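You operate a simulated robot arm through the tools that you are given. There is no shell and no other tool.

The job below is to be done with a simulated two-armed robot. You get a single attempt, and the scene is never put back.

Task
Fold the filter, seat it in the funnel and filter the cloudy sample.
Fine: fold the flap right in; pour the small beaker empty; wait till the funnel has run out; small beaker back. Set down upright: blue tab filter, small beaker.

The check looks at the end state, three seconds after you hand in, the way a careful person would. Anything else that was tipped, shoved, dropped, spilled or broken makes it a failure. Flat cloth is picked up by pressing the open fingertips on it (5 to 10 N) and closing them slowly along it; thin cloth reads only 2 to 8 mm in the jaws.

Robot
Two 7-joint arms with fingered hands on one trunk that stands fixed in place. Base frame: the origin is at the foot of the trunk, x ahead of it, y to its left, z up. Readings come in m, degrees, newtons and seconds.
The left shoulder is at [0.02, 0.269, 1.197], the right one opposite. Payload 5 kg a hand.
Tool frame (each hand has its own): the origin (TCP) lies between the finger pads and is the grasp point; the fingertips stand 0.042 m ahead of it; z points along the fingers, y is the line along which they close. Largest opening 0.208 m; the body of the gripper starts 0.119 m behind the TCP. The gripper is a hand of 4 fingers: y runs from the thumb to the fingers, the wrist lies at [0, 0, -0.317] in the tool frame, and closing takes about 1.5 s.
Orientation is told as [roll, pitch, yaw] about the base's x, y, z axes, in that order, counted from this pose: with the fingers straight down and closing along the base's y, the tool's x points along the base's -x, its y along +y and its z along -z.

Tools
- The arms move only by the tool move_arm. It takes "left_steps", "right_steps" or both (then of equal length, played together; a hand with none holds still); each is a list of rows, each a list of 6 numbers: the turn, a rotation vector about the tool's x, y, z in units of 180 degrees (1.0 is 180 degrees), then the shift along the tool's x, y, z in units of 100 mm (1.0 is 100 mm). In form: [[ax, ay, az, x, y, z], ...]. A call has 1 to 20 rows; each row is the pose to reach, as a shift and turn from the pose commanded when the call began, along the tool's axes at that moment. "left_claw" and "right_claw" are, for a hand that has rows, the closure, from 0 (fully open) to 1 (shut), set as the call begins (left out, the last holds). A call with a number of a shift or a turn outside -1 to 1 is refused whole. A row lasts 0.2 s, in which the tool goes at most 0.05 m and 8.6 degrees; a call with a longer step from one row to the next is refused whole, and so is a gripper value outside its range. A pose out of reach is approached as far as the arm can. The call stops where the force on the tool passes 90 N (or 10 N more than at its start, if that is more) or the arm is blocked; 0.2 s more then pass. The fingers move at their own pace (about 0.153 m/s each) and stop on an object; they squeeze with about 21 N. The grip force told is the motor's: it shows also when the fingers shut on nothing. Time passes only in rows, and 0.2 s behind the last, so rows that repeat a pose let the fingers close. The reply holds the time, the measured pose of the TCP, the force on the tool along the base axes, the opening and the grip force, in the units named above and with some noise, with the torque about the TCP (base axes, N m) and any sound that the robot's microphone picked up.
- Cameras (640 x 400 px; columns grow to the right, rows downward): "scene" is now at [0.1613, -0.0048, 1.499]; the picture's right is [0.06, -1.00, 0.00], its down [-0.23, -0.01, -0.97] and it looks along [0.97, 0.06, -0.23] (base axes); focal length 252 px, centre (320, 200). "left" rides on the left gripper at [-0.093, 0.001, -0.146] in its tool frame; the picture's right is [-0.01, -1.00, 0.00], its down [0.84, -0.01, -0.54] and it looks along [0.54, -0.01, 0.84] (tool axes); focal length 280 px, centre (320, 200). "right" rides on the right gripper at [0.093, 0.001, -0.146] in its tool frame; the picture's right is [-0.01, 1.00, 0.00], its down [-0.84, -0.01, -0.54] and it looks along [-0.54, -0.01, 0.84] (tool axes); focal length 280 px, centre (320, 200). There is no depth. A picture from a camera that has moved, and an enlarged one, comes with that camera's place and axes in the base frame and with its lens. The place of the scene camera against the robot may be out by one fixed shift of up to 0.012 m in any direction.
- grab_frame(camera): a new picture of that camera. The clock stands still meanwhile.
- slide_trunk(by): slides the trunk up (or, below 0, down) by that many m; the arms and the scene camera ride with it, the base frame stays. It gives what a move gives, with no picture.
- move_fingers(finger1, finger2, finger3, thumb_bend, hand): sets how far each is bent, from 0 (flat) to 100 (curled in); at 30 the hand is open as for a grip, at 70 the pads meet at the TCP. One left out holds its place. A second passes; each finger stops where it meets its share of the squeeze, and holds until it gets a number again. A gripper value or a shape takes the hand back. It gives what a move gives, with no picture; readings hold the bend of each and the force on the fingers (four entries, about 0 where the hand has none), thumb and palm.
- grasp_type(shape, hand): the hand has 4 fingers and takes this shape, open, in about a second: jaw (thumb against the fingers, like two jaws); tri (thumb and two fingers); tip (a fingertip pinch); poke (one finger out to press); point (the index stretched); flat (the hand flat); cup (the hand cupped); fist (a fist). The gripper value then closes the fingers along that shape, each until it touches; the sizes above hold for jaw. It gives what a move gives, with no picture.
- pan_tilt(pan, tilt): turns the head with the scene camera to pan (to the left, within 80 degrees either way) and tilt (down, from -29 to 69), counted from straight ahead of the robot. It gives what a move gives.
- enlarge(camera, box): a new picture of the part [left, top, right, bottom] of that camera's present view, enlarged. The clock stands still meanwhile.
- sign_off(): hands the job in; it is judged then, once.

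Places have to be worked out from the pictures, the camera data and where the tool is seen. Open the grippers and draw the arms clear of the work before you hand the job in, unless the task says otherwise.

The tools are called after "Request:" as a command line: name --argument value ..., lists and objects as JSON in quotes. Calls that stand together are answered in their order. move_arm: Moves the arms, as the interface text tells. Its arguments: {"type":"object","properties":{"left_steps":{"type":"array"},"left_claw":{"type":"number"},"right_steps":{"type":"array"},"right_claw":{"type":"number"}},"required":[]} The other tools are called the same way: slide_trunk (by) slides the trunk up or down; grasp_type (shape, hand) gives the hand a shape; move_fingers (finger1, finger2, finger3, thumb_bend, hand) moves the fingers one by one; pan_tilt (pan, tilt) turns the head that bears the scene camera; grab_frame (camera) takes a picture; enlarge (camera, box) takes an enlarged picture of a part of a camera's view; sign_off () hands the job in.

At the start:

```text
time_s: 0.0
left_tool_pos: [0.5317, 0.2085, 1.4939]
left_tcp_rot: [0.1, -0.1, -4.7]
left_contact_force: [0.4, -0.1, -0.9]
left_wrist_torque: [-0.01, -0.01, 0.02]
left_finger_gap: 0.2082
left_grip_force: 0.0
left_shape: jaw
left_bend: [30.0, 30.0, 30.0, 30.0]
left_finger forces: [0.0, 0.0, 0.0, 0.0, 0.0, 0.0]
right_tool_pos: [0.6279, -0.383, 1.4324]
right_tcp_rot: [0.0, 0.0, -4.7]
right_contact_force: [-0.3, 0.0, -0.4]
right_wrist_torque: [-0.01, 0.0, 0.04]
right_finger_gap: 0.2077
right_grip_force: 0.1
right_shape: jaw
right_bend: [30.0, 30.0, 30.0, 30.0]
right_finger forces: [0.1, 0.0, 0.0, 0.0, 0.0, 0.1]
trunk travel left (down, up): [-0.575, 0.046]
head pan, tilt: [3.2, 13.4]
```

scene: 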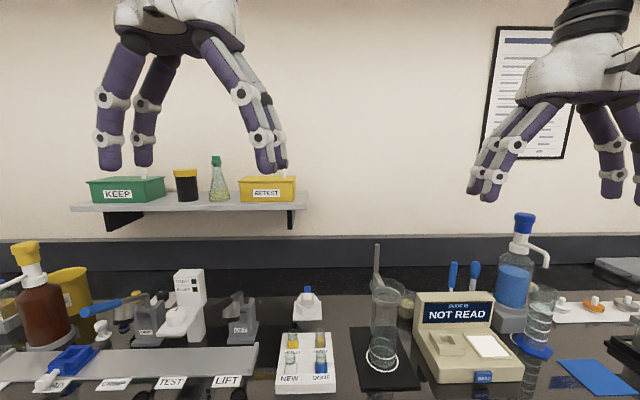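
right: 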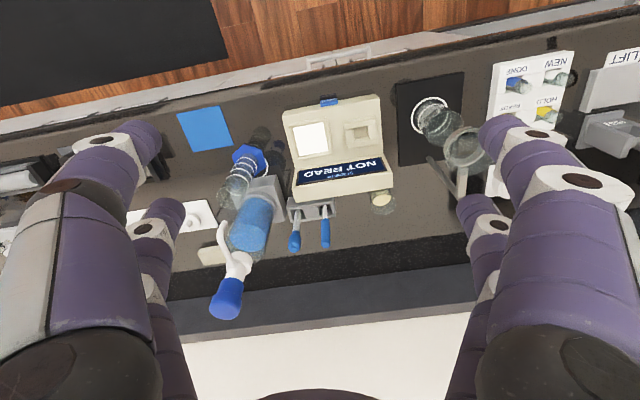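
left: 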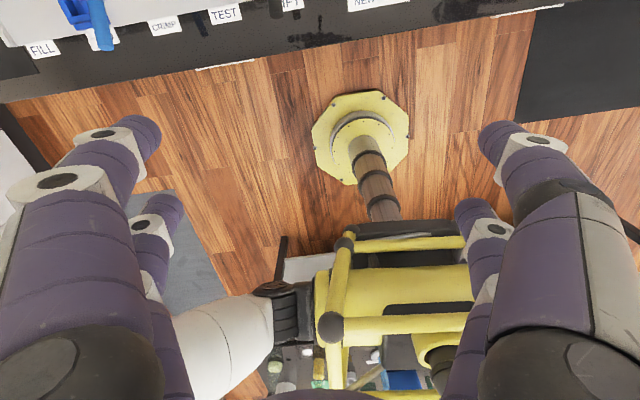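

The opening pictures show a lab bench with many items. I look around with the head first to find the filter, the funnel and the small beaker.

Request:
pan_tilt --pan 0 --tilt 45

Request:
grab_frame --camera "scene"

Request:
pan_tilt --pan -50 --tilt 35

Request:
grab_frame --camera "scene"

Request:
pan_tilt --pan 50 --tilt 35

Request:
grab_frame --camera "scene"

```text
time_s: 1.0
left_tool_pos: [0.5325, 0.2093, 1.4937]
left_tcp_rot: [0.0, 0.0, -4.7]
left_contact_force: [-0.2, -0.8, -0.4]
left_wrist_torque: [0.01, 0.0, 0.04]
left_finger_gap: 0.2076
left_grip_force: 0.0
left_shape: jaw
left_bend: [30.0, 30.0, 30.0, 30.0]
left_finger forces: [0.1, 0.1, 0.0, 0.1, 0.0, 0.0]
right_tool_pos: [0.627, -0.3845, 1.4319]
right_tcp_rot: [0.0, 0.1, -4.7]
right_contact_force: [-0.6, 0.1, 0.5]
right_wrist_torque: [-0.01, 0.02, -0.05]
right_finger_gap: 0.2079
right_grip_force: 0.1
right_shape: jaw
right_bend: [30.0, 30.0, 30.0, 30.0]
right_finger forces: [0.1, 0.0, 0.0, 0.0, 0.0, 0.1]
trunk travel left (down, up): [-0.575, 0.046]
head pan, tilt: [0.0, 45.0]
```

```text
taken
camera scene: at [0.1494, -0.0101, 1.4496], right [0.0, -1.0, 0.0], down [-0.71, 0.0, -0.71], along [0.71, 0.0, -0.71], focal length 252 px, centre (320, 200)
```

scene: 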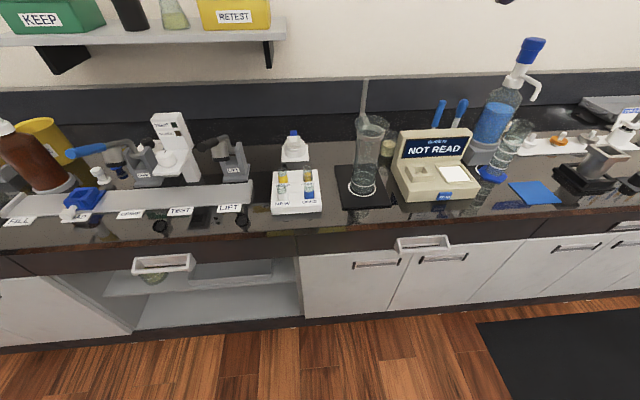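

```text
time_s: 2.1
left_tool_pos: [0.532, 0.2078, 1.4936]
left_tcp_rot: [0.0, 0.0, -4.6]
left_contact_force: [0.7, 0.3, -0.1]
left_wrist_torque: [0.01, -0.03, -0.02]
left_finger_gap: 0.2078
left_grip_force: 0.0
left_shape: jaw
left_bend: [30.0, 30.0, 30.0, 30.0]
left_finger forces: [0.1, 0.0, 0.0, 0.0, 0.0, 0.0]
right_tool_pos: [0.6269, -0.3846, 1.432]
right_tcp_rot: [0.0, 0.0, -4.7]
right_contact_force: [-0.5, 0.3, -0.1]
right_wrist_torque: [0.02, 0.03, -0.01]
right_finger_gap: 0.2077
right_grip_force: 0.1
right_shape: jaw
right_bend: [30.0, 30.0, 30.0, 30.0]
right_finger forces: [0.0, 0.0, 0.1, 0.1, 0.0, 0.1]
trunk travel left (down, up): [-0.575, 0.046]
head pan, tilt: [-50.0, 35.0]
```

```text
taken
camera scene: at [0.1247, -0.0775, 1.4643], right [-0.77, -0.64, 0.0], down [-0.37, 0.44, -0.82], along [0.53, -0.63, -0.57], focal length 252 px, centre (320, 200)
```

scene: 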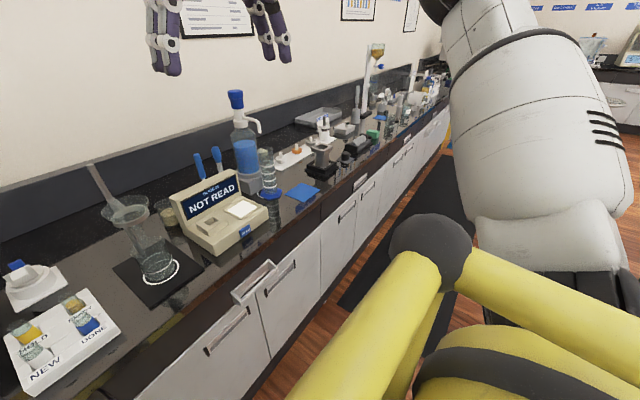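

```text
time_s: 3.9
left_tool_pos: [0.5316, 0.2088, 1.4943]
left_tcp_rot: [0.1, 0.0, -4.7]
left_contact_force: [1.5, 0.1, 0.0]
left_wrist_torque: [0.03, -0.01, 0.01]
left_finger_gap: 0.208
left_grip_force: 0.1
left_shape: jaw
left_bend: [30.0, 30.0, 30.0, 30.0]
left_finger forces: [0.1, 0.1, 0.0, 0.0, 0.1, 0.0]
right_tool_pos: [0.6266, -0.384, 1.4314]
right_tcp_rot: [0.0, 0.0, -4.7]
right_contact_force: [0.4, 1.0, 0.7]
right_wrist_torque: [-0.01, -0.01, -0.02]
right_finger_gap: 0.2079
right_grip_force: 0.1
right_shape: jaw
right_bend: [30.0, 30.0, 30.0, 30.0]
right_finger forces: [0.0, 0.1, 0.0, 0.1, 0.0, 0.0]
trunk travel left (down, up): [-0.575, 0.046]
head pan, tilt: [50.0, 35.0]
```

```text
taken
camera scene: at [0.1247, 0.0573, 1.4643], right [0.77, -0.64, 0.0], down [-0.37, -0.44, -0.82], along [0.53, 0.63, -0.57], focal length 252 px, centre (320, 200)
```

scene: 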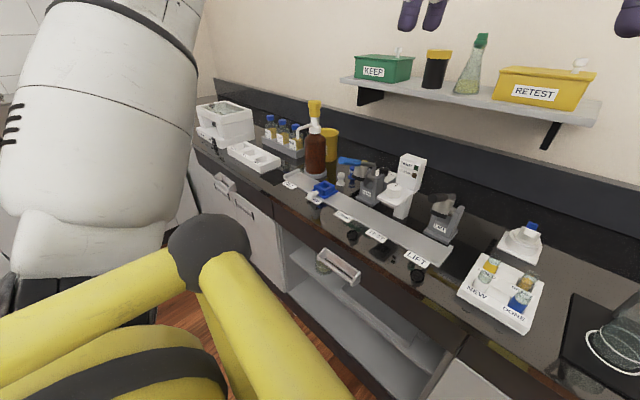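

The bench holds several stations, so I enlarge each to find the filter with the blue tab, the funnel and the small beaker.

Request:
pan_tilt --pan -35 --tilt 25

Request:
grab_frame --camera "scene"

Request:
enlarge --camera "scene" --box '[200, 100, 400, 225]'

Request:
enlarge --camera "scene" --box '[0, 150, 240, 300]'

Request:
enlarge --camera "scene" --box '[340, 80, 500, 180]'

```text
time_s: 5.5
left_tool_pos: [0.5325, 0.2085, 1.4935]
left_tcp_rot: [0.0, 0.0, -4.8]
left_contact_force: [-0.4, 1.3, -0.1]
left_wrist_torque: [0.01, -0.01, 0.0]
left_finger_gap: 0.2079
left_grip_force: 0.1
left_shape: jaw
left_bend: [30.0, 30.0, 30.0, 30.0]
left_finger forces: [0.0, 0.0, 0.0, 0.1, 0.0, 0.0]
right_tool_pos: [0.6281, -0.385, 1.432]
right_tcp_rot: [-0.1, -0.1, -4.7]
right_contact_force: [0.6, -0.8, 0.5]
right_wrist_torque: [0.01, 0.02, 0.0]
right_finger_gap: 0.2079
right_grip_force: 0.0
right_shape: jaw
right_bend: [30.0, 30.0, 30.0, 30.0]
right_finger forces: [0.1, 0.0, 0.0, 0.1, 0.1, 0.1]
trunk travel left (down, up): [-0.575, 0.046]
head pan, tilt: [-35.0, 25.0]
```

```text
taken
camera scene: at [0.1436, -0.0629, 1.4801], right [-0.57, -0.82, 0.0], down [-0.35, 0.24, -0.91], along [0.74, -0.52, -0.42], focal length 252 px, centre (320, 200)
```

scene: 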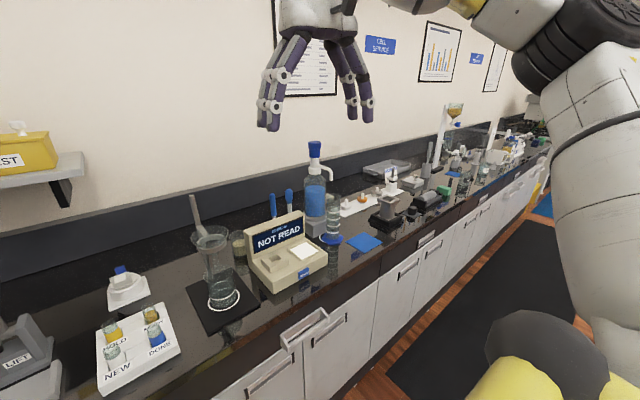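

```text
3.20 times, centred on (300, 162) of scene
camera zoom: at [0.1436, -0.0629, 1.4801], right [-0.57, -0.82, 0.0], down [-0.35, 0.24, -0.91], along [0.74, -0.52, -0.42], focal length 805 px, centre (384, 320)
```

zoom: 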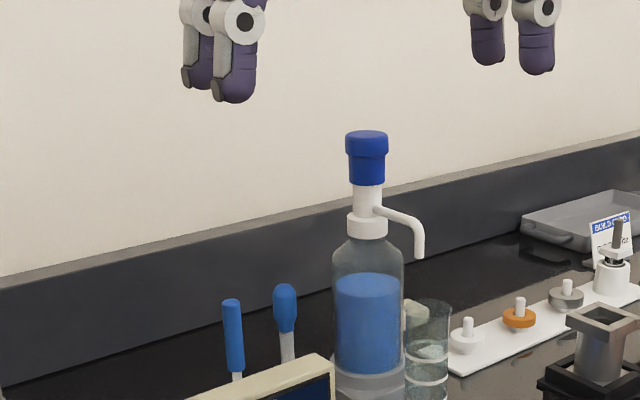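

```text
2.67 times, centred on (120, 225) of scene
camera zoom: at [0.1436, -0.0629, 1.4801], right [-0.57, -0.82, 0.0], down [-0.35, 0.24, -0.91], along [0.74, -0.52, -0.42], focal length 671 px, centre (853, 133)
```

zoom: 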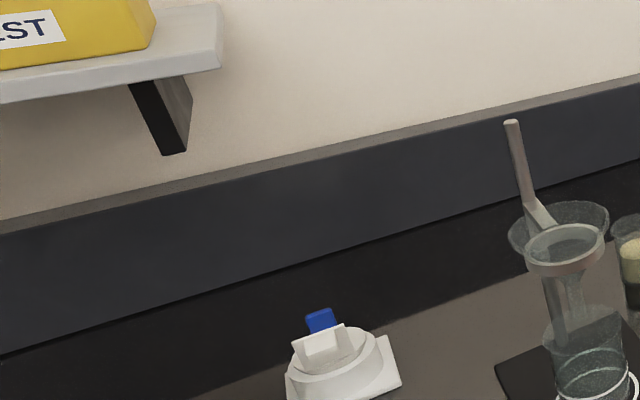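

```text
4.00 times, centred on (420, 130) of scene
camera zoom: at [0.1436, -0.0629, 1.4801], right [-0.57, -0.82, 0.0], down [-0.35, 0.24, -0.91], along [0.74, -0.52, -0.42], focal length 1006 px, centre (-80, 480)
```

zoom: 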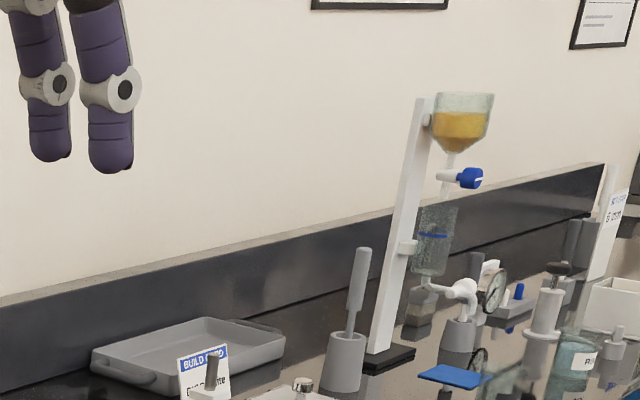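

The filter (white cone holder with blue tab), the glass funnel on its stand over a receiving beaker, and a small beaker with a yellowish layer stand near the middle. I zoom on these from straight ahead.

Request:
pan_tilt --pan -8 --tilt 40

Request:
grab_frame --camera "scene"

Request:
enlarge --camera "scene" --box '[220, 110, 320, 172]'

Request:
enlarge --camera "scene" --box '[280, 80, 440, 240]'

Request:
enlarge --camera "scene" --box '[200, 120, 320, 240]'

```text
time_s: 6.4
left_tool_pos: [0.5318, 0.2084, 1.4938]
left_tcp_rot: [0.0, 0.0, -4.7]
left_contact_force: [0.3, 0.6, 0.4]
left_wrist_torque: [0.04, -0.02, 0.0]
left_finger_gap: 0.2075
left_grip_force: 0.1
left_shape: jaw
left_bend: [30.0, 30.0, 30.0, 30.0]
left_finger forces: [0.1, 0.0, 0.0, 0.1, 0.0, 0.0]
right_tool_pos: [0.627, -0.3848, 1.432]
right_tcp_rot: [0.0, 0.0, -4.7]
right_contact_force: [0.7, -0.5, -1.0]
right_wrist_torque: [0.01, 0.0, 0.0]
right_finger_gap: 0.2076
right_grip_force: 0.0
right_shape: jaw
right_bend: [30.0, 30.0, 30.0, 30.0]
right_finger forces: [0.0, 0.1, 0.1, 0.0, 0.0, 0.0]
trunk travel left (down, up): [-0.575, 0.046]
head pan, tilt: [-8.0, 40.0]
```

```text
taken
camera scene: at [0.1522, -0.022, 1.4568], right [-0.14, -0.99, 0.0], down [-0.64, 0.09, -0.77], along [0.76, -0.11, -0.64], focal length 252 px, centre (320, 200)
```

scene: 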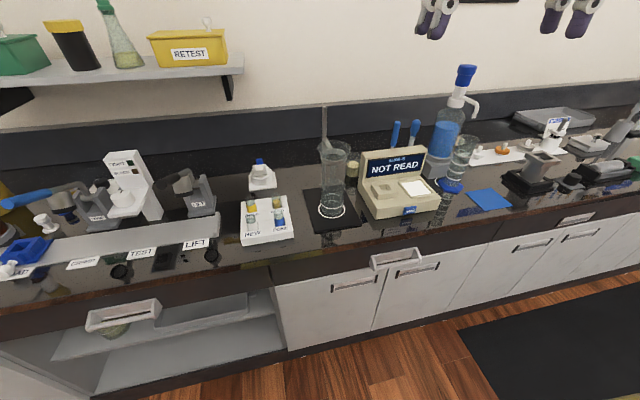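

```text
6.40 times, centred on (270, 141) of scene
camera zoom: at [0.1522, -0.022, 1.4568], right [-0.14, -0.99, 0.0], down [-0.64, 0.09, -0.77], along [0.76, -0.11, -0.64], focal length 1610 px, centre (640, 578)
```

zoom: 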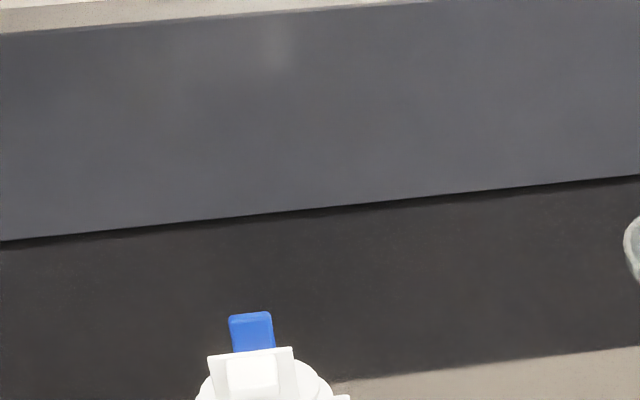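

```text
2.50 times, centred on (360, 160) of scene
camera zoom: at [0.1522, -0.022, 1.4568], right [-0.14, -0.99, 0.0], down [-0.64, 0.09, -0.77], along [0.76, -0.11, -0.64], focal length 629 px, centre (220, 300)
```

zoom: 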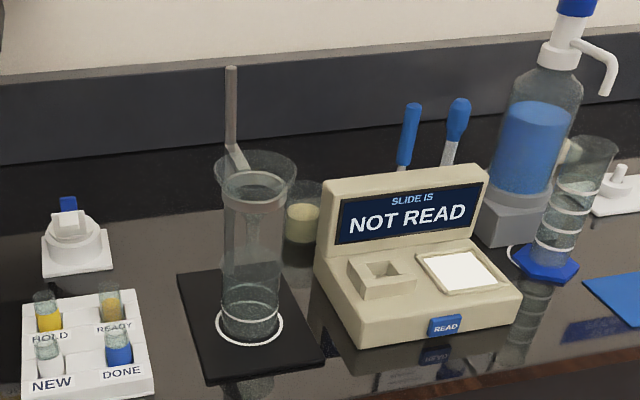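

```text
3.33 times, centred on (260, 180) of scene
camera zoom: at [0.1522, -0.022, 1.4568], right [-0.14, -0.99, 0.0], down [-0.64, 0.09, -0.77], along [0.76, -0.11, -0.64], focal length 838 px, centre (520, 267)
```

zoom: 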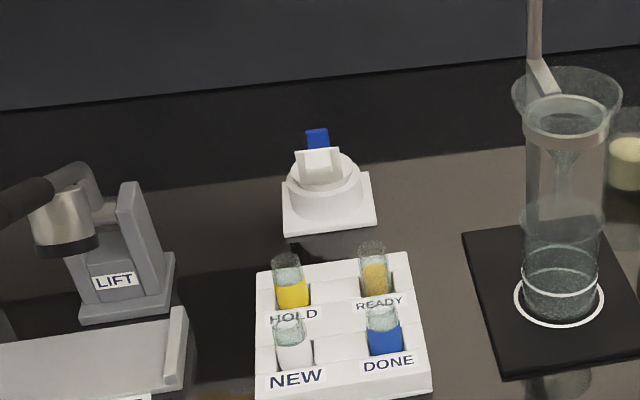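

The funnel ring stands near (0.72, -0.14), its rim at z≈1.14, the filter near (0.89, 0.08) and the small beaker near (0.87, -0.24), with the counter at about z≈0.93. I bring the right hand, whose camera looks forward, over towards the filter at a safe height, and draw the left hand aside.

Request:
move_arm --right_steps '[[0, 0, 0, 0, 0.5, 0], [0, 0, 0, 0, 1, 0]]' --left_steps '[[0, 0, 0, 0, 0.5, 0], [0, 0, 0, 0, 1, 0]]'

Request:
move_arm --right_steps '[[0, 0, 0, -0.2, 0.45, 0], [0, 0, 0, -0.4, 0.9, 0]]'

Request:
move_arm --right_steps '[[0, 0, 0, -0.1, 0.45, 0], [0, 0, 0, -0.2, 0.9, 0]]'

Request:
grab_frame --camera "right"

```text
time_s: 7.0
left_tool_pos: [0.5421, 0.3096, 1.4935]
left_tcp_rot: [-0.1, 0.0, -4.7]
left_contact_force: [1.4, 0.7, 0.2]
left_wrist_torque: [-0.07, 0.03, -0.04]
left_finger_gap: 0.2078
left_grip_force: 0.1
left_shape: jaw
left_bend: [30.0, 30.0, 30.0, 30.0]
left_finger forces: [0.1, 0.1, 0.1, 0.0, 0.0, 0.0]
right_tool_pos: [0.634, -0.2866, 1.4346]
right_tcp_rot: [0.0, -0.1, -4.7]
right_contact_force: [-0.6, 0.0, 0.1]
right_wrist_torque: [0.0, -0.11, -0.01]
right_finger_gap: 0.2081
right_grip_force: 0.0
right_shape: jaw
right_bend: [30.0, 30.0, 30.0, 30.0]
right_finger forces: [0.0, 0.0, 0.0, 0.0, 0.0, 0.0]
trunk travel left (down, up): [-0.575, 0.046]
head pan, tilt: [-8.0, 40.0]
```

```text
time_s: 7.6
left_tool_pos: [0.542, 0.3064, 1.4935]
left_tcp_rot: [-0.1, 0.1, -4.7]
left_contact_force: [0.7, -0.3, 0.0]
left_wrist_torque: [0.12, 0.07, -0.01]
left_finger_gap: 0.208
left_grip_force: 0.1
left_shape: jaw
left_bend: [30.0, 30.0, 30.0, 30.0]
left_finger forces: [0.0, 0.1, 0.0, 0.1, 0.0, 0.1]
right_tool_pos: [0.6826, -0.2028, 1.4337]
right_tcp_rot: [0.2, 0.0, -4.8]
right_contact_force: [-0.7, -2.1, 0.2]
right_wrist_torque: [0.33, 0.01, 0.03]
right_finger_gap: 0.2076
right_grip_force: 0.1
right_shape: jaw
right_bend: [30.0, 30.0, 30.0, 30.0]
right_finger forces: [0.1, 0.0, 0.0, 0.1, 0.0, 0.0]
trunk travel left (down, up): [-0.575, 0.046]
head pan, tilt: [-8.0, 40.0]
```

```text
time_s: 8.2
left_tool_pos: [0.5416, 0.3077, 1.4937]
left_tcp_rot: [0.0, -0.1, -4.7]
left_contact_force: [-0.2, 0.0, 0.3]
left_wrist_torque: [-0.11, -0.02, 0.02]
left_finger_gap: 0.2078
left_grip_force: 0.1
left_shape: jaw
left_bend: [30.0, 30.0, 30.0, 30.0]
left_finger forces: [0.0, 0.1, 0.0, 0.0, 0.0, 0.0]
right_tool_pos: [0.7081, -0.1138, 1.4333]
right_tcp_rot: [0.0, 0.0, -4.8]
right_contact_force: [0.2, -1.3, 0.1]
right_wrist_torque: [0.23, 0.04, 0.03]
right_finger_gap: 0.208
right_grip_force: 0.2
right_shape: jaw
right_bend: [30.0, 30.0, 30.0, 30.0]
right_finger forces: [0.1, 0.1, 0.1, 0.0, 0.1, 0.0]
trunk travel left (down, up): [-0.575, 0.046]
head pan, tilt: [-8.0, 40.0]
```

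```text
taken
camera right: at [0.6162, -0.1055, 1.5796], right [0.1, 1.0, 0.0], down [0.84, -0.08, 0.54], along [0.54, -0.05, -0.84], focal length 280 px, centre (320, 200)
```

right: 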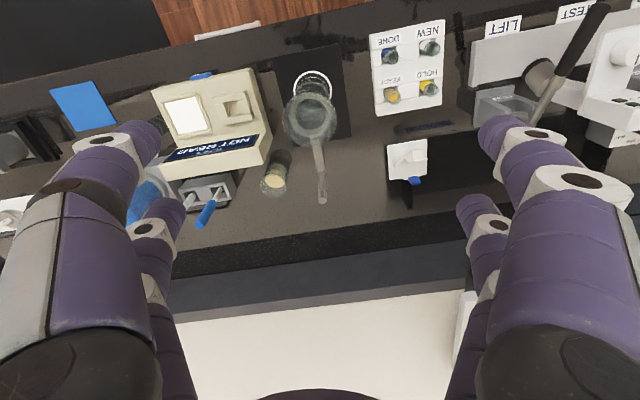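

The camera view (up is towards the robot) shows the filter on its white stand, the rack, the funnel and the beaker. I continue towards the filter and lower.

Request:
move_arm --right_steps '[[0, 0, 0, 0, 0.45, 0], [0, 0, 0, 0, 0.9, 0]]'

Request:
move_arm --right_steps '[[0, 0, 0, 0, 0.4, 0.2], [0, 0, 0, 0, 0.8, 0.4], [0, 0, 0, 0, 1, 0.8], [0, 0, 0, 0, 1, 1]]'

Request:
grab_frame --camera "right"

```text
time_s: 8.8
left_tool_pos: [0.5409, 0.3089, 1.4936]
left_tcp_rot: [-0.1, -0.1, -4.7]
left_contact_force: [-0.6, 0.8, 0.1]
left_wrist_torque: [-0.09, -0.02, 0.03]
left_finger_gap: 0.2079
left_grip_force: 0.2
left_shape: jaw
left_bend: [30.0, 30.0, 30.0, 30.0]
left_finger forces: [0.0, 0.1, 0.1, 0.0, 0.0, 0.0]
right_tool_pos: [0.7127, -0.0198, 1.4343]
right_tcp_rot: [0.1, 0.0, -4.8]
right_contact_force: [0.8, -2.0, 1.1]
right_wrist_torque: [0.18, -0.01, 0.02]
right_finger_gap: 0.2081
right_grip_force: 0.1
right_shape: jaw
right_bend: [30.0, 30.0, 30.0, 30.0]
right_finger forces: [0.0, 0.0, 0.0, 0.1, 0.0, 0.1]
trunk travel left (down, up): [-0.575, 0.046]
head pan, tilt: [-8.0, 40.0]
```

```text
time_s: 9.8
left_tool_pos: [0.541, 0.3077, 1.4938]
left_tcp_rot: [0.0, -0.1, -4.8]
left_contact_force: [-0.8, -0.7, 0.7]
left_wrist_torque: [0.08, -0.1, -0.01]
left_finger_gap: 0.2079
left_grip_force: 0.0
left_shape: jaw
left_bend: [30.0, 30.0, 30.0, 30.0]
left_finger forces: [0.0, 0.0, 0.0, 0.0, 0.1, 0.0]
right_tool_pos: [0.7246, 0.0773, 1.3327]
right_tcp_rot: [0.1, -0.2, -4.7]
right_contact_force: [0.6, -0.9, 0.1]
right_wrist_torque: [0.06, -0.05, 0.0]
right_finger_gap: 0.2079
right_grip_force: 0.0
right_shape: jaw
right_bend: [30.0, 30.0, 30.0, 30.0]
right_finger forces: [0.1, 0.0, 0.0, 0.0, 0.1, 0.0]
trunk travel left (down, up): [-0.575, 0.046]
head pan, tilt: [-8.0, 40.0]
```

```text
taken
camera right: at [0.6325, 0.0855, 1.4784], right [0.1, 1.0, 0.0], down [0.84, -0.08, 0.54], along [0.54, -0.05, -0.84], focal length 280 px, centre (320, 200)
```

right: 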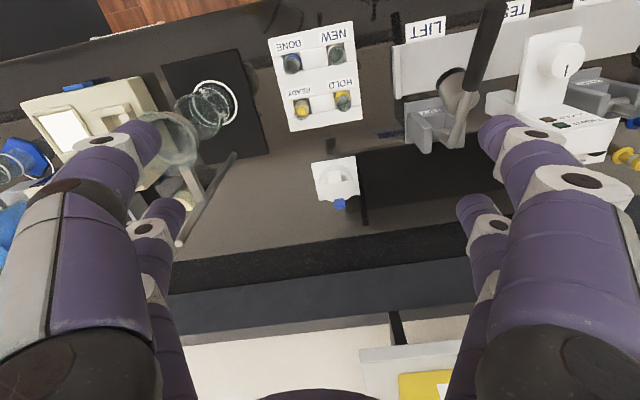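

The filter sits just left of centre. I enlarge it, along with the funnel.

Request:
enlarge --camera "right" --box '[290, 140, 386, 220]'

Request:
enlarge --camera "right" --box '[130, 40, 290, 250]'

Request:
enlarge --camera "scene" --box '[230, 145, 290, 205]'

```text
5.00 times, centred on (338, 180) of right
camera zoom: at [0.6325, 0.0855, 1.4784], right [0.1, 1.0, 0.0], down [0.84, -0.08, 0.54], along [0.54, -0.05, -0.84], focal length 1402 px, centre (230, 300)
```

zoom: 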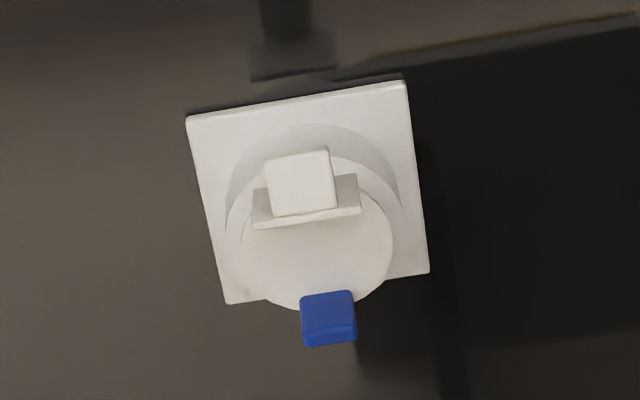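

```text
1.90 times, centred on (210, 145) of right
camera zoom: at [0.6325, 0.0855, 1.4784], right [0.1, 1.0, 0.0], down [0.84, -0.08, 0.54], along [0.54, -0.05, -0.84], focal length 534 px, centre (530, 305)
```

zoom: 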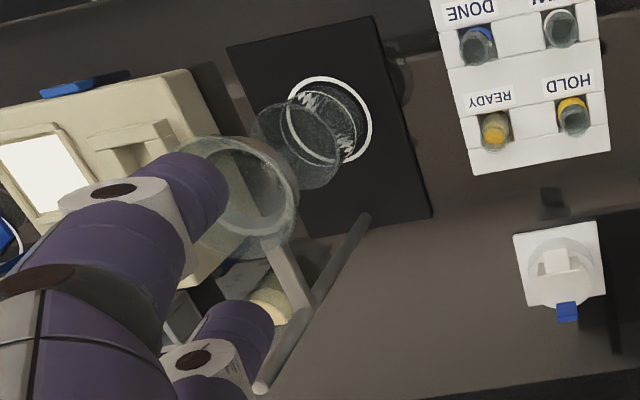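

```text
6.67 times, centred on (260, 175) of scene
camera zoom: at [0.1515, -0.0223, 1.4569], right [-0.14, -0.99, 0.0], down [-0.64, 0.09, -0.77], along [0.76, -0.11, -0.64], focal length 1677 px, centre (720, 367)
```

zoom: 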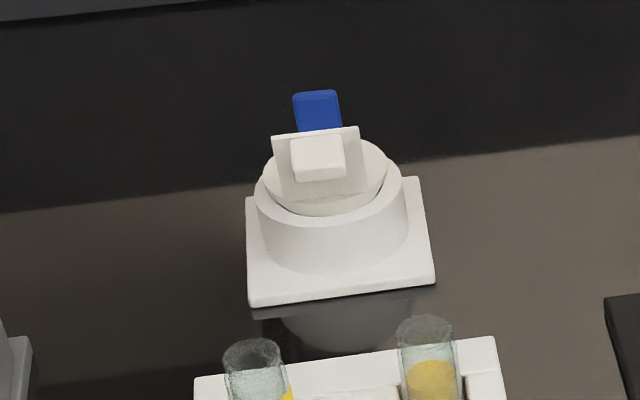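

The filter is a white disc in a collared stand. A flap with a knob stands up on the robot side and the blue tab is on the wall side. I go lower and closer to see its shape better.

Request:
move_arm --right_steps '[[0, 0, 0, -0.25, 0, 0.33], [0, 0, 0, -0.5, 0, 0.66], [0, 0, 0, -0.7, 0, 1]]'

Request:
grab_frame --camera "right"

Request:
move_arm --right_steps '[[0, 0, 0, -0.15, 0, 0.33], [0, 0, 0, -0.3, 0, 0.66], [0, 0, 0, -0.5, 0, 1]]'

Request:
grab_frame --camera "right"

```text
time_s: 10.6
left_tool_pos: [0.5446, 0.309, 1.4905]
left_tcp_rot: [0.0, 0.1, -4.7]
left_contact_force: [1.9, 0.7, -1.0]
left_wrist_torque: [0.01, 0.25, 0.02]
left_finger_gap: 0.2083
left_grip_force: 0.1
left_shape: jaw
left_bend: [30.0, 30.0, 30.0, 30.0]
left_finger forces: [0.0, 0.0, 0.0, 0.0, 0.1, 0.1]
right_tool_pos: [0.7972, 0.0757, 1.2298]
right_tcp_rot: [0.0, 0.1, -4.8]
right_contact_force: [1.2, -0.6, -0.1]
right_wrist_torque: [0.0, 0.17, 0.0]
right_finger_gap: 0.2078
right_grip_force: 0.1
right_shape: jaw
right_bend: [30.0, 30.0, 30.0, 30.0]
right_finger forces: [0.0, 0.0, 0.1, 0.1, 0.1, 0.1]
trunk travel left (down, up): [-0.575, 0.046]
head pan, tilt: [-8.0, 40.0]
```

```text
taken
camera right: at [0.7063, 0.0837, 1.3764], right [0.1, 1.0, 0.0], down [0.84, -0.08, 0.54], along [0.53, -0.05, -0.84], focal length 280 px, centre (320, 200)
```

right: 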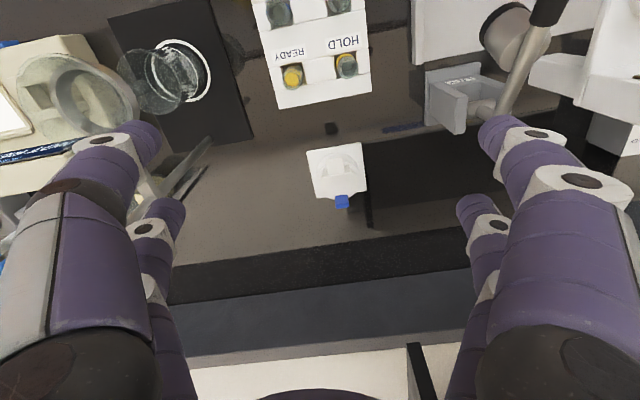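

```text
time_s: 11.4
left_tool_pos: [0.545, 0.3091, 1.4906]
left_tcp_rot: [0.0, 0.3, -4.6]
left_contact_force: [1.9, 0.1, -1.5]
left_wrist_torque: [-0.04, 0.35, 0.02]
left_finger_gap: 0.2077
left_grip_force: 0.0
left_shape: jaw
left_bend: [30.0, 30.0, 30.0, 30.0]
left_finger forces: [0.0, 0.1, 0.0, 0.1, 0.1, 0.1]
right_tool_pos: [0.8478, 0.0707, 1.1306]
right_tcp_rot: [-0.1, -0.1, -4.7]
right_contact_force: [1.0, -0.4, 0.1]
right_wrist_torque: [-0.01, 0.22, 0.02]
right_finger_gap: 0.208
right_grip_force: 0.1
right_shape: jaw
right_bend: [30.0, 30.0, 30.0, 30.0]
right_finger forces: [0.0, 0.0, 0.0, 0.0, 0.0, 0.0]
trunk travel left (down, up): [-0.575, 0.046]
head pan, tilt: [-8.0, 40.0]
```

```text
taken
camera right: at [0.7563, 0.0783, 1.2755], right [0.1, 1.0, 0.0], down [0.84, -0.08, 0.54], along [0.53, -0.05, -0.84], focal length 280 px, centre (320, 200)
```

right: 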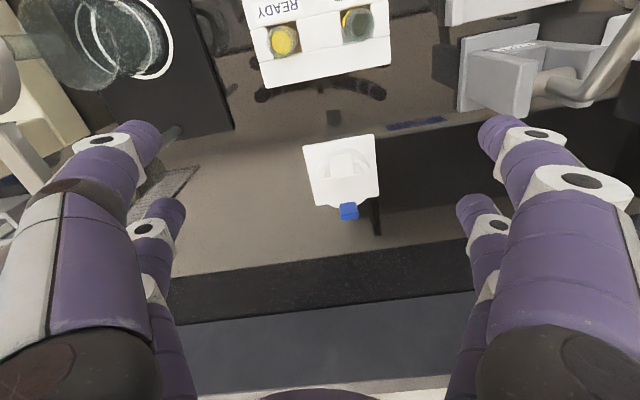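

I enlarge the filter at this closer range and check the clearance to the stand rod.

Request:
enlarge --camera "right" --box '[290, 120, 402, 232]'

Request:
enlarge --camera "right" --box '[0, 0, 250, 250]'

Request:
grab_frame --camera "scene"

```text
3.57 times, centred on (346, 176) of right
camera zoom: at [0.7563, 0.0783, 1.2755], right [0.1, 1.0, 0.0], down [0.84, -0.08, 0.54], along [0.53, -0.05, -0.84], focal length 1001 px, centre (227, 286)
```

zoom: 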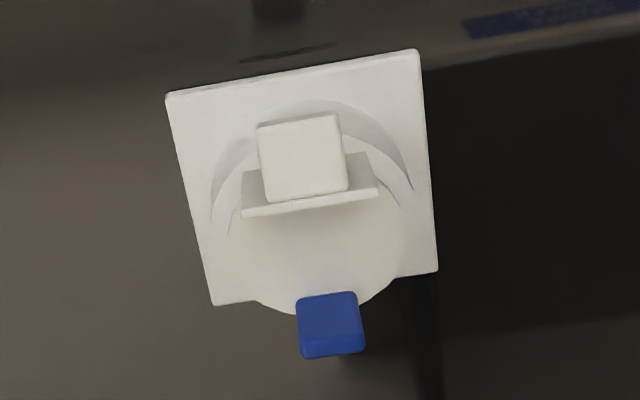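

```text
1.60 times, centred on (125, 125) of right
camera zoom: at [0.7563, 0.0783, 1.2755], right [0.1, 1.0, 0.0], down [0.84, -0.08, 0.54], along [0.53, -0.05, -0.84], focal length 449 px, centre (632, 320)
```

zoom: 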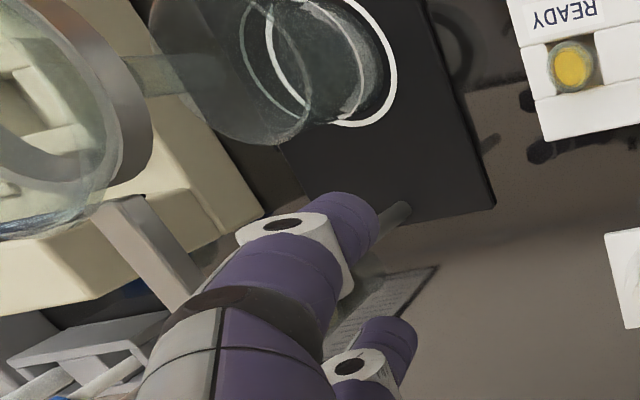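

```text
taken
camera scene: at [0.1548, -0.0214, 1.4563], right [-0.14, -0.99, 0.0], down [-0.64, 0.09, -0.76], along [0.76, -0.11, -0.64], focal length 252 px, centre (320, 200)
```

scene: 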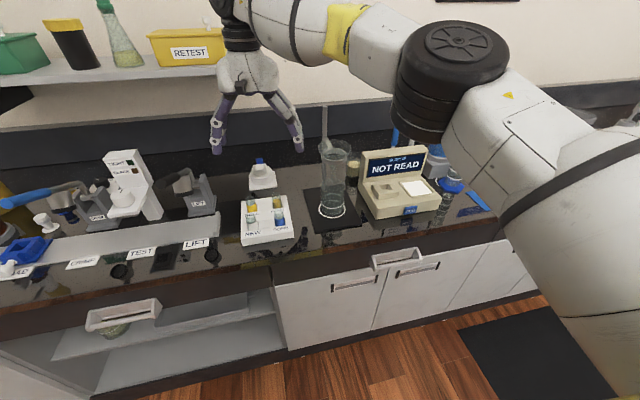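

Combining views from several positions puts the counter at z≈0.89. The filter stand is centred near (0.945, 0.092), with the disc at z≈0.945. The flap stands vertically at x≈0.91, about 45 mm wide with its top at z≈0.99, and a knob protrudes from it towards the robot. The blue tab stands at x≈0.98, z≈0.94–0.98. I raise the right hand a little and try the "poke" shape for pushing the flap.

Request:
move_arm --right_steps '[[0, 0, 0, 0.2, 0, -0.3], [0, 0, 0, 0.4, 0, -0.6]]'

Request:
grasp_type --shape "poke" --hand "right"

Request:
grab_frame --camera "right"

Request:
grab_frame --camera "scene"

```text
time_s: 12.0
left_tool_pos: [0.5405, 0.309, 1.4937]
left_tcp_rot: [0.0, -0.2, -4.7]
left_contact_force: [-1.4, 0.3, 0.9]
left_wrist_torque: [0.0, -0.17, 0.0]
left_finger_gap: 0.2078
left_grip_force: 0.1
left_shape: jaw
left_bend: [30.0, 30.0, 30.0, 30.0]
left_finger forces: [0.1, 0.0, 0.0, 0.0, 0.0, 0.0]
right_tool_pos: [0.8042, 0.0725, 1.1921]
right_tcp_rot: [0.0, 0.0, -4.7]
right_contact_force: [-0.6, 0.4, 0.4]
right_wrist_torque: [-0.05, -0.09, -0.02]
right_finger_gap: 0.2081
right_grip_force: 0.0
right_shape: jaw
right_bend: [30.0, 30.0, 30.0, 30.0]
right_finger forces: [0.0, 0.1, 0.1, 0.0, 0.0, 0.0]
trunk travel left (down, up): [-0.575, 0.046]
head pan, tilt: [-8.0, 40.0]
```

```text
time_s: 12.9
left_tool_pos: [0.5414, 0.3073, 1.4937]
left_tcp_rot: [0.0, -0.1, -4.7]
left_contact_force: [-0.8, 0.1, -0.3]
left_wrist_torque: [-0.01, -0.06, 0.01]
left_finger_gap: 0.2079
left_grip_force: 0.0
left_shape: jaw
left_bend: [30.0, 30.0, 30.0, 30.0]
left_finger forces: [0.0, 0.0, 0.1, 0.1, 0.0, 0.0]
right_tool_pos: [0.8051, 0.0731, 1.1911]
right_tcp_rot: [0.0, 0.0, -4.7]
right_contact_force: [-0.8, -0.4, -1.6]
right_wrist_torque: [-0.01, -0.05, -0.01]
right_finger_gap: 0.0
right_grip_force: 0.1
right_shape: poke
right_bend: [100.0, 100.0, 100.0, 33.0]
right_finger forces: [0.0, 0.0, 0.0, 0.0, 0.0, 0.0]
trunk travel left (down, up): [-0.575, 0.046]
head pan, tilt: [-8.0, 40.0]
```

```text
taken
camera right: at [0.714, 0.0806, 1.3369], right [0.1, 1.0, 0.0], down [0.84, -0.08, 0.54], along [0.54, -0.05, -0.84], focal length 280 px, centre (320, 200)
```

right: 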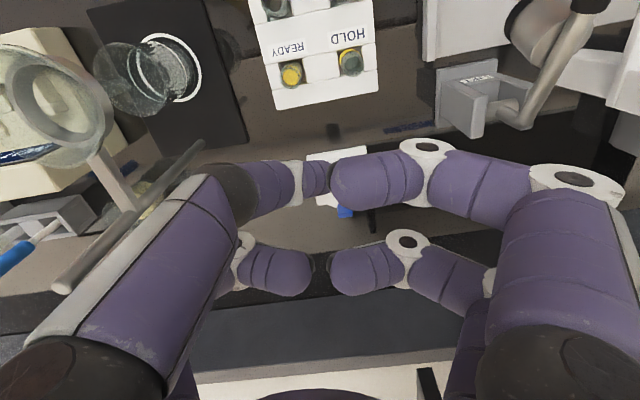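

```text
taken
camera scene: at [0.1519, -0.022, 1.4568], right [-0.14, -0.99, 0.0], down [-0.64, 0.09, -0.77], along [0.76, -0.11, -0.64], focal length 252 px, centre (320, 200)
```

scene: 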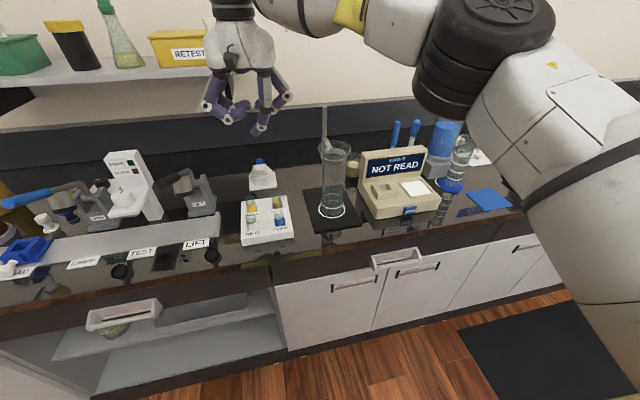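

I enlarge the scene view to see how the poke shape points.

Request:
enlarge --camera "scene" --box '[180, 20, 330, 200]'

```text
2.22 times, centred on (255, 110) of scene
camera zoom: at [0.1519, -0.022, 1.4568], right [-0.14, -0.99, 0.0], down [-0.64, 0.09, -0.77], along [0.76, -0.11, -0.64], focal length 559 px, centre (464, 400)
```

zoom: 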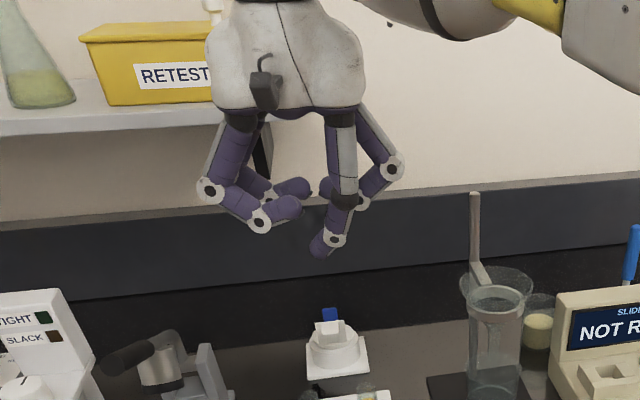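

The poke finger is curled, so I try "point" to see whether one finger stretches straight down.

Request:
grasp_type --shape "point" --hand "right"

Request:
enlarge --camera "scene" --box '[180, 20, 330, 200]'

Request:
grab_frame --camera "right"

Request:
grasp_type --shape "tip" --hand "right"

Request:
enlarge --camera "scene" --box '[180, 20, 330, 200]'

Request:
grab_frame --camera "right"

```text
time_s: 13.8
left_tool_pos: [0.5418, 0.3085, 1.4947]
left_tcp_rot: [0.0, 0.0, -4.7]
left_contact_force: [-0.1, 0.3, 0.0]
left_wrist_torque: [-0.03, 0.0, 0.01]
left_finger_gap: 0.2081
left_grip_force: 0.0
left_shape: jaw
left_bend: [30.0, 30.0, 30.0, 30.0]
left_finger forces: [0.1, 0.0, 0.0, 0.0, 0.0, 0.0]
right_tool_pos: [0.8061, 0.0724, 1.1922]
right_tcp_rot: [0.0, 0.0, -4.7]
right_contact_force: [0.1, 0.3, 0.5]
right_wrist_torque: [0.0, 0.01, 0.0]
right_finger_gap: 0.2018
right_grip_force: 0.0
right_shape: point
right_bend: [70.0, 100.0, 100.0, 32.0]
right_finger forces: [0.0, 0.0, 0.0, 0.1, 0.0, 0.0]
trunk travel left (down, up): [-0.575, 0.046]
head pan, tilt: [-8.0, 40.0]
```

```text
2.22 times, centred on (255, 110) of scene
camera zoom: at [0.1522, -0.022, 1.4568], right [-0.14, -0.99, 0.0], down [-0.64, 0.09, -0.77], along [0.76, -0.11, -0.64], focal length 559 px, centre (464, 400)
```

zoom: 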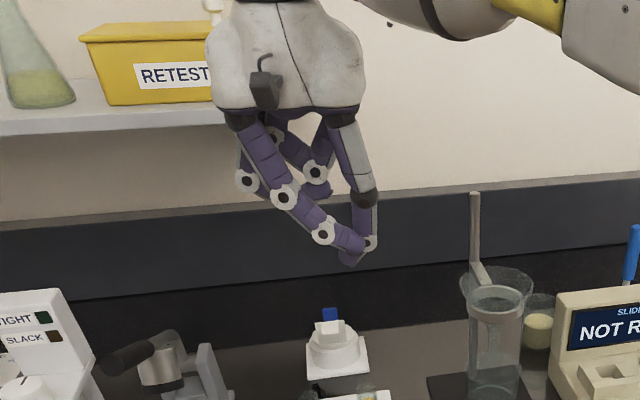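

```text
taken
camera right: at [0.7142, 0.0806, 1.3368], right [0.1, 1.0, 0.0], down [0.84, -0.08, 0.54], along [0.54, -0.05, -0.84], focal length 280 px, centre (320, 200)
```

right: 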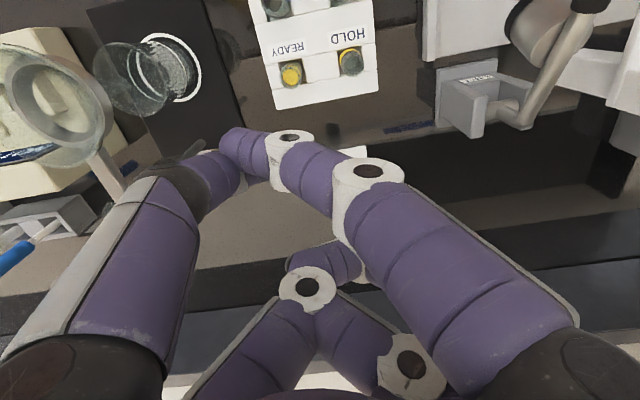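

```text
time_s: 14.7
left_tool_pos: [0.5414, 0.3084, 1.4933]
left_tcp_rot: [0.0, 0.0, -4.7]
left_contact_force: [0.6, 0.7, 0.0]
left_wrist_torque: [-0.02, -0.03, 0.01]
left_finger_gap: 0.2079
left_grip_force: 0.0
left_shape: jaw
left_bend: [30.0, 30.0, 30.0, 30.0]
left_finger forces: [0.0, 0.0, 0.0, 0.1, 0.1, 0.0]
right_tool_pos: [0.8057, 0.0722, 1.1913]
right_tcp_rot: [0.0, -0.1, -4.7]
right_contact_force: [-0.5, -0.7, -0.1]
right_wrist_torque: [-0.03, 0.01, 0.03]
right_finger_gap: 0.208
right_grip_force: 0.0
right_shape: tip
right_bend: [30.0, 30.0, 30.0, 30.0]
right_finger forces: [0.0, 0.0, 0.0, 0.0, 0.0, 0.0]
trunk travel left (down, up): [-0.575, 0.046]
head pan, tilt: [-8.0, 40.0]
```

```text
2.22 times, centred on (255, 110) of scene
camera zoom: at [0.1523, -0.0219, 1.4568], right [-0.14, -0.99, 0.0], down [-0.64, 0.09, -0.77], along [0.76, -0.11, -0.64], focal length 559 px, centre (464, 400)
```

zoom: 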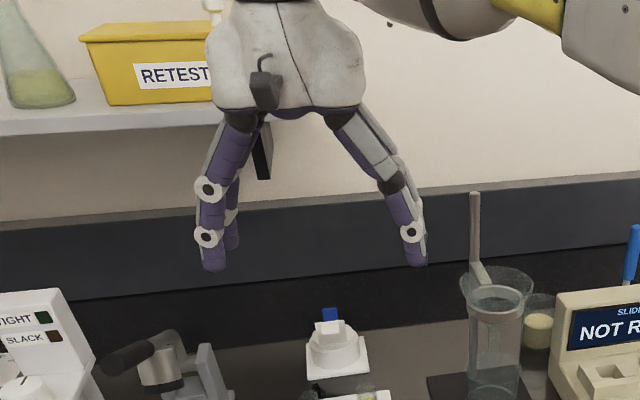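

```text
taken
camera right: at [0.7143, 0.0807, 1.3368], right [0.1, 1.0, 0.0], down [0.84, -0.08, 0.54], along [0.54, -0.05, -0.84], focal length 280 px, centre (320, 200)
```

right: 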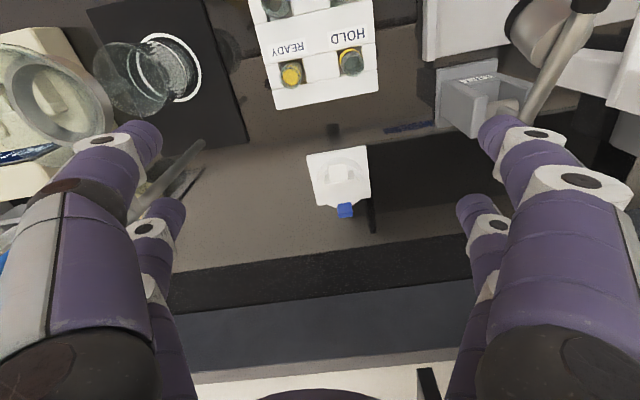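

The poke shape puts its fingertip right under the TCP (about 0.04 ahead of it), which suits pushing. I set poke again and lower it in front of the flap's knob, on the robot side.

Request:
grasp_type --shape "poke" --hand "right"

Request:
move_arm --right_steps '[[0, 0, 0, -0.1, 0.06, 0.4], [0, 0, 0, -0.2, 0.12, 0.8], [0, 0, 0, -0.25, 0.17, 1]]'

Request:
grab_frame --camera "right"

Request:
enlarge --camera "scene" --box '[200, 80, 320, 200]'

```text
time_s: 15.6
left_tool_pos: [0.5416, 0.3088, 1.4936]
left_tcp_rot: [0.0, 0.0, -4.6]
left_contact_force: [0.4, -0.3, 0.3]
left_wrist_torque: [0.0, 0.0, 0.0]
left_finger_gap: 0.2078
left_grip_force: 0.1
left_shape: jaw
left_bend: [30.0, 30.0, 30.0, 30.0]
left_finger forces: [0.1, 0.0, 0.1, 0.0, 0.1, 0.0]
right_tool_pos: [0.8053, 0.073, 1.1909]
right_tcp_rot: [0.0, 0.0, -4.6]
right_contact_force: [0.4, 0.2, 0.7]
right_wrist_torque: [-0.03, 0.02, -0.01]
right_finger_gap: 0.0
right_grip_force: 0.0
right_shape: poke
right_bend: [100.0, 100.0, 100.0, 33.0]
right_finger forces: [0.0, 0.0, 0.0, 0.0, 0.1, 0.0]
trunk travel left (down, up): [-0.575, 0.046]
head pan, tilt: [-8.0, 40.0]
```

```text
time_s: 16.4
left_tool_pos: [0.5416, 0.3086, 1.4926]
left_tcp_rot: [0.0, 0.1, -4.7]
left_contact_force: [0.4, 0.1, -0.6]
left_wrist_torque: [-0.04, 0.1, -0.03]
left_finger_gap: 0.2079
left_grip_force: 0.1
left_shape: jaw
left_bend: [30.0, 30.0, 30.0, 30.0]
left_finger forces: [0.1, 0.0, 0.0, 0.0, 0.1, 0.0]
right_tool_pos: [0.8322, 0.089, 1.0926]
right_tcp_rot: [0.0, 0.0, -4.5]
right_contact_force: [-0.1, -0.4, 0.2]
right_wrist_torque: [0.0, 0.05, -0.01]
right_finger_gap: 0.0
right_grip_force: 0.1
right_shape: poke
right_bend: [100.0, 100.0, 100.0, 33.0]
right_finger forces: [0.0, 0.0, 0.0, 0.0, 0.1, 0.1]
trunk travel left (down, up): [-0.575, 0.046]
head pan, tilt: [-8.0, 40.0]
```

```text
taken
camera right: at [0.7412, 0.0975, 1.2378], right [0.1, 1.0, 0.0], down [0.84, -0.08, 0.54], along [0.54, -0.05, -0.84], focal length 280 px, centre (320, 200)
```

right: 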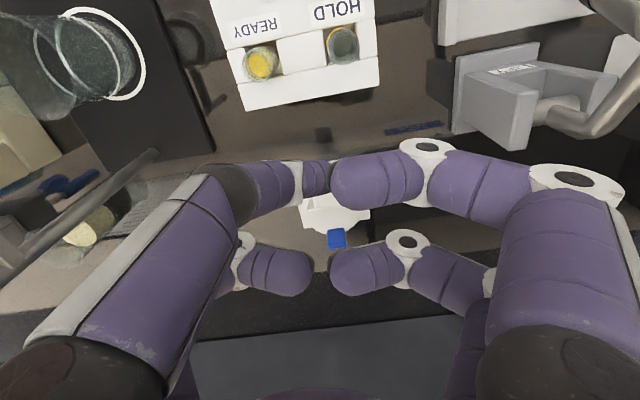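

```text
3.33 times, centred on (260, 140) of scene
camera zoom: at [0.1529, -0.0217, 1.4567], right [-0.14, -0.99, 0.0], down [-0.64, 0.09, -0.77], along [0.76, -0.11, -0.64], focal length 838 px, centre (520, 400)
```

zoom: 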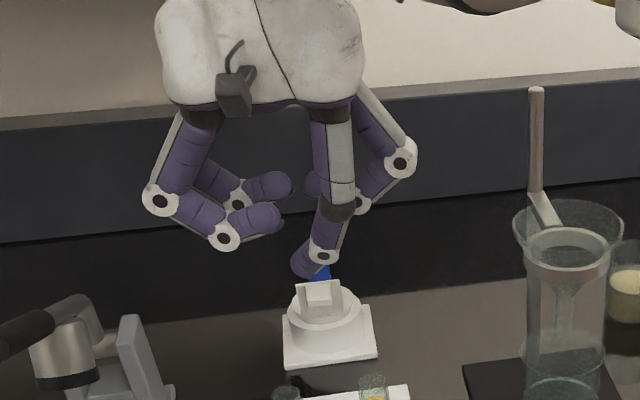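

The fingertip hangs at about z≈1.05, just ahead of the knob. I tilt the hand 20° so the fingertip leads forward and the curled fingers stay high, and lower it to the knob's level.

Request:
move_arm --right_steps '[[0, -0.04, 0, 0, 0, 0.1], [0, -0.08, 0, 0, 0, 0.3], [0, -0.111, 0, -0.02, 0, 0.5]]'

Request:
grab_frame --camera "right"

Request:
enlarge --camera "right" --box '[250, 140, 400, 260]'

Request:
enlarge --camera "scene" --box '[220, 120, 300, 200]'

```text
time_s: 17.2
left_tool_pos: [0.5418, 0.307, 1.493]
left_tcp_rot: [0.0, 0.0, -4.6]
left_contact_force: [1.0, -1.4, -0.7]
left_wrist_torque: [0.08, 0.06, 0.01]
left_finger_gap: 0.2077
left_grip_force: 0.0
left_shape: jaw
left_bend: [30.0, 30.0, 30.0, 30.0]
left_finger forces: [0.0, 0.1, 0.0, 0.0, 0.0, 0.0]
right_tool_pos: [0.8361, 0.087, 1.0431]
right_tcp_rot: [0.1, -20.0, -4.7]
right_contact_force: [0.0, -0.6, -0.8]
right_wrist_torque: [0.07, 0.07, 0.02]
right_finger_gap: 0.0
right_grip_force: 0.0
right_shape: poke
right_bend: [100.0, 100.0, 100.0, 33.0]
right_finger forces: [0.0, 0.0, 0.0, 0.0, 0.1, 0.1]
trunk travel left (down, up): [-0.575, 0.046]
head pan, tilt: [-8.0, 40.0]
```

```text
taken
camera right: at [0.6989, 0.0987, 1.1476], right [0.1, 1.0, 0.01], down [0.6, -0.06, 0.8], along [0.79, -0.07, -0.61], focal length 280 px, centre (320, 200)
```

right: 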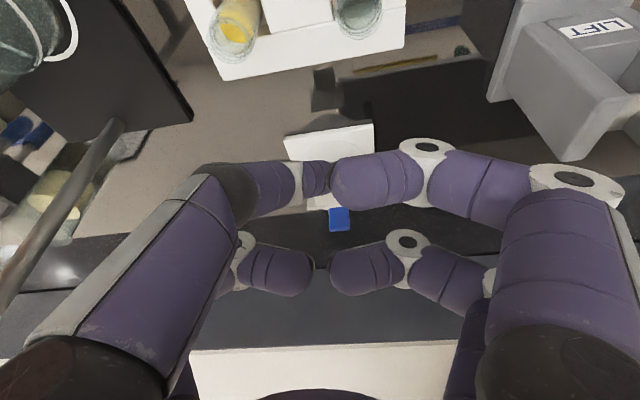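

```text
3.33 times, centred on (325, 200) of right
camera zoom: at [0.6989, 0.0987, 1.1476], right [0.1, 1.0, 0.01], down [0.6, -0.06, 0.8], along [0.79, -0.07, -0.61], focal length 935 px, centre (303, 200)
```

zoom: 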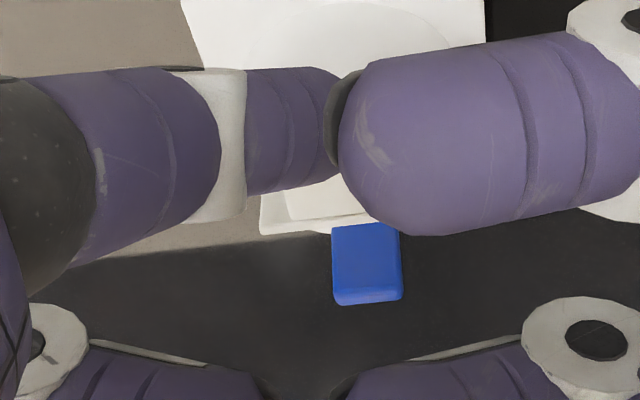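

```text
5.00 times, centred on (260, 160) of scene
camera zoom: at [0.1524, -0.0224, 1.4568], right [-0.14, -0.99, 0.0], down [-0.64, 0.09, -0.77], along [0.76, -0.11, -0.64], focal length 1257 px, centre (620, 400)
```

zoom: 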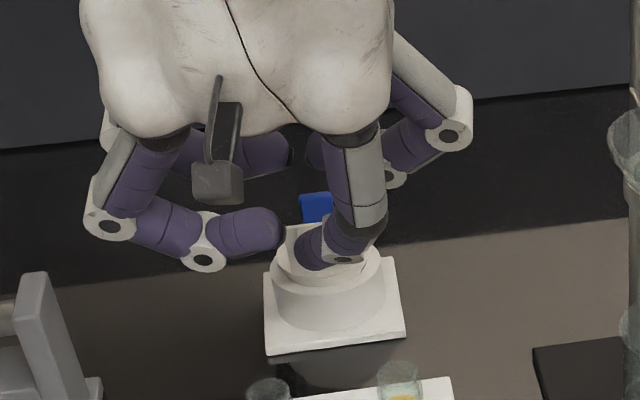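

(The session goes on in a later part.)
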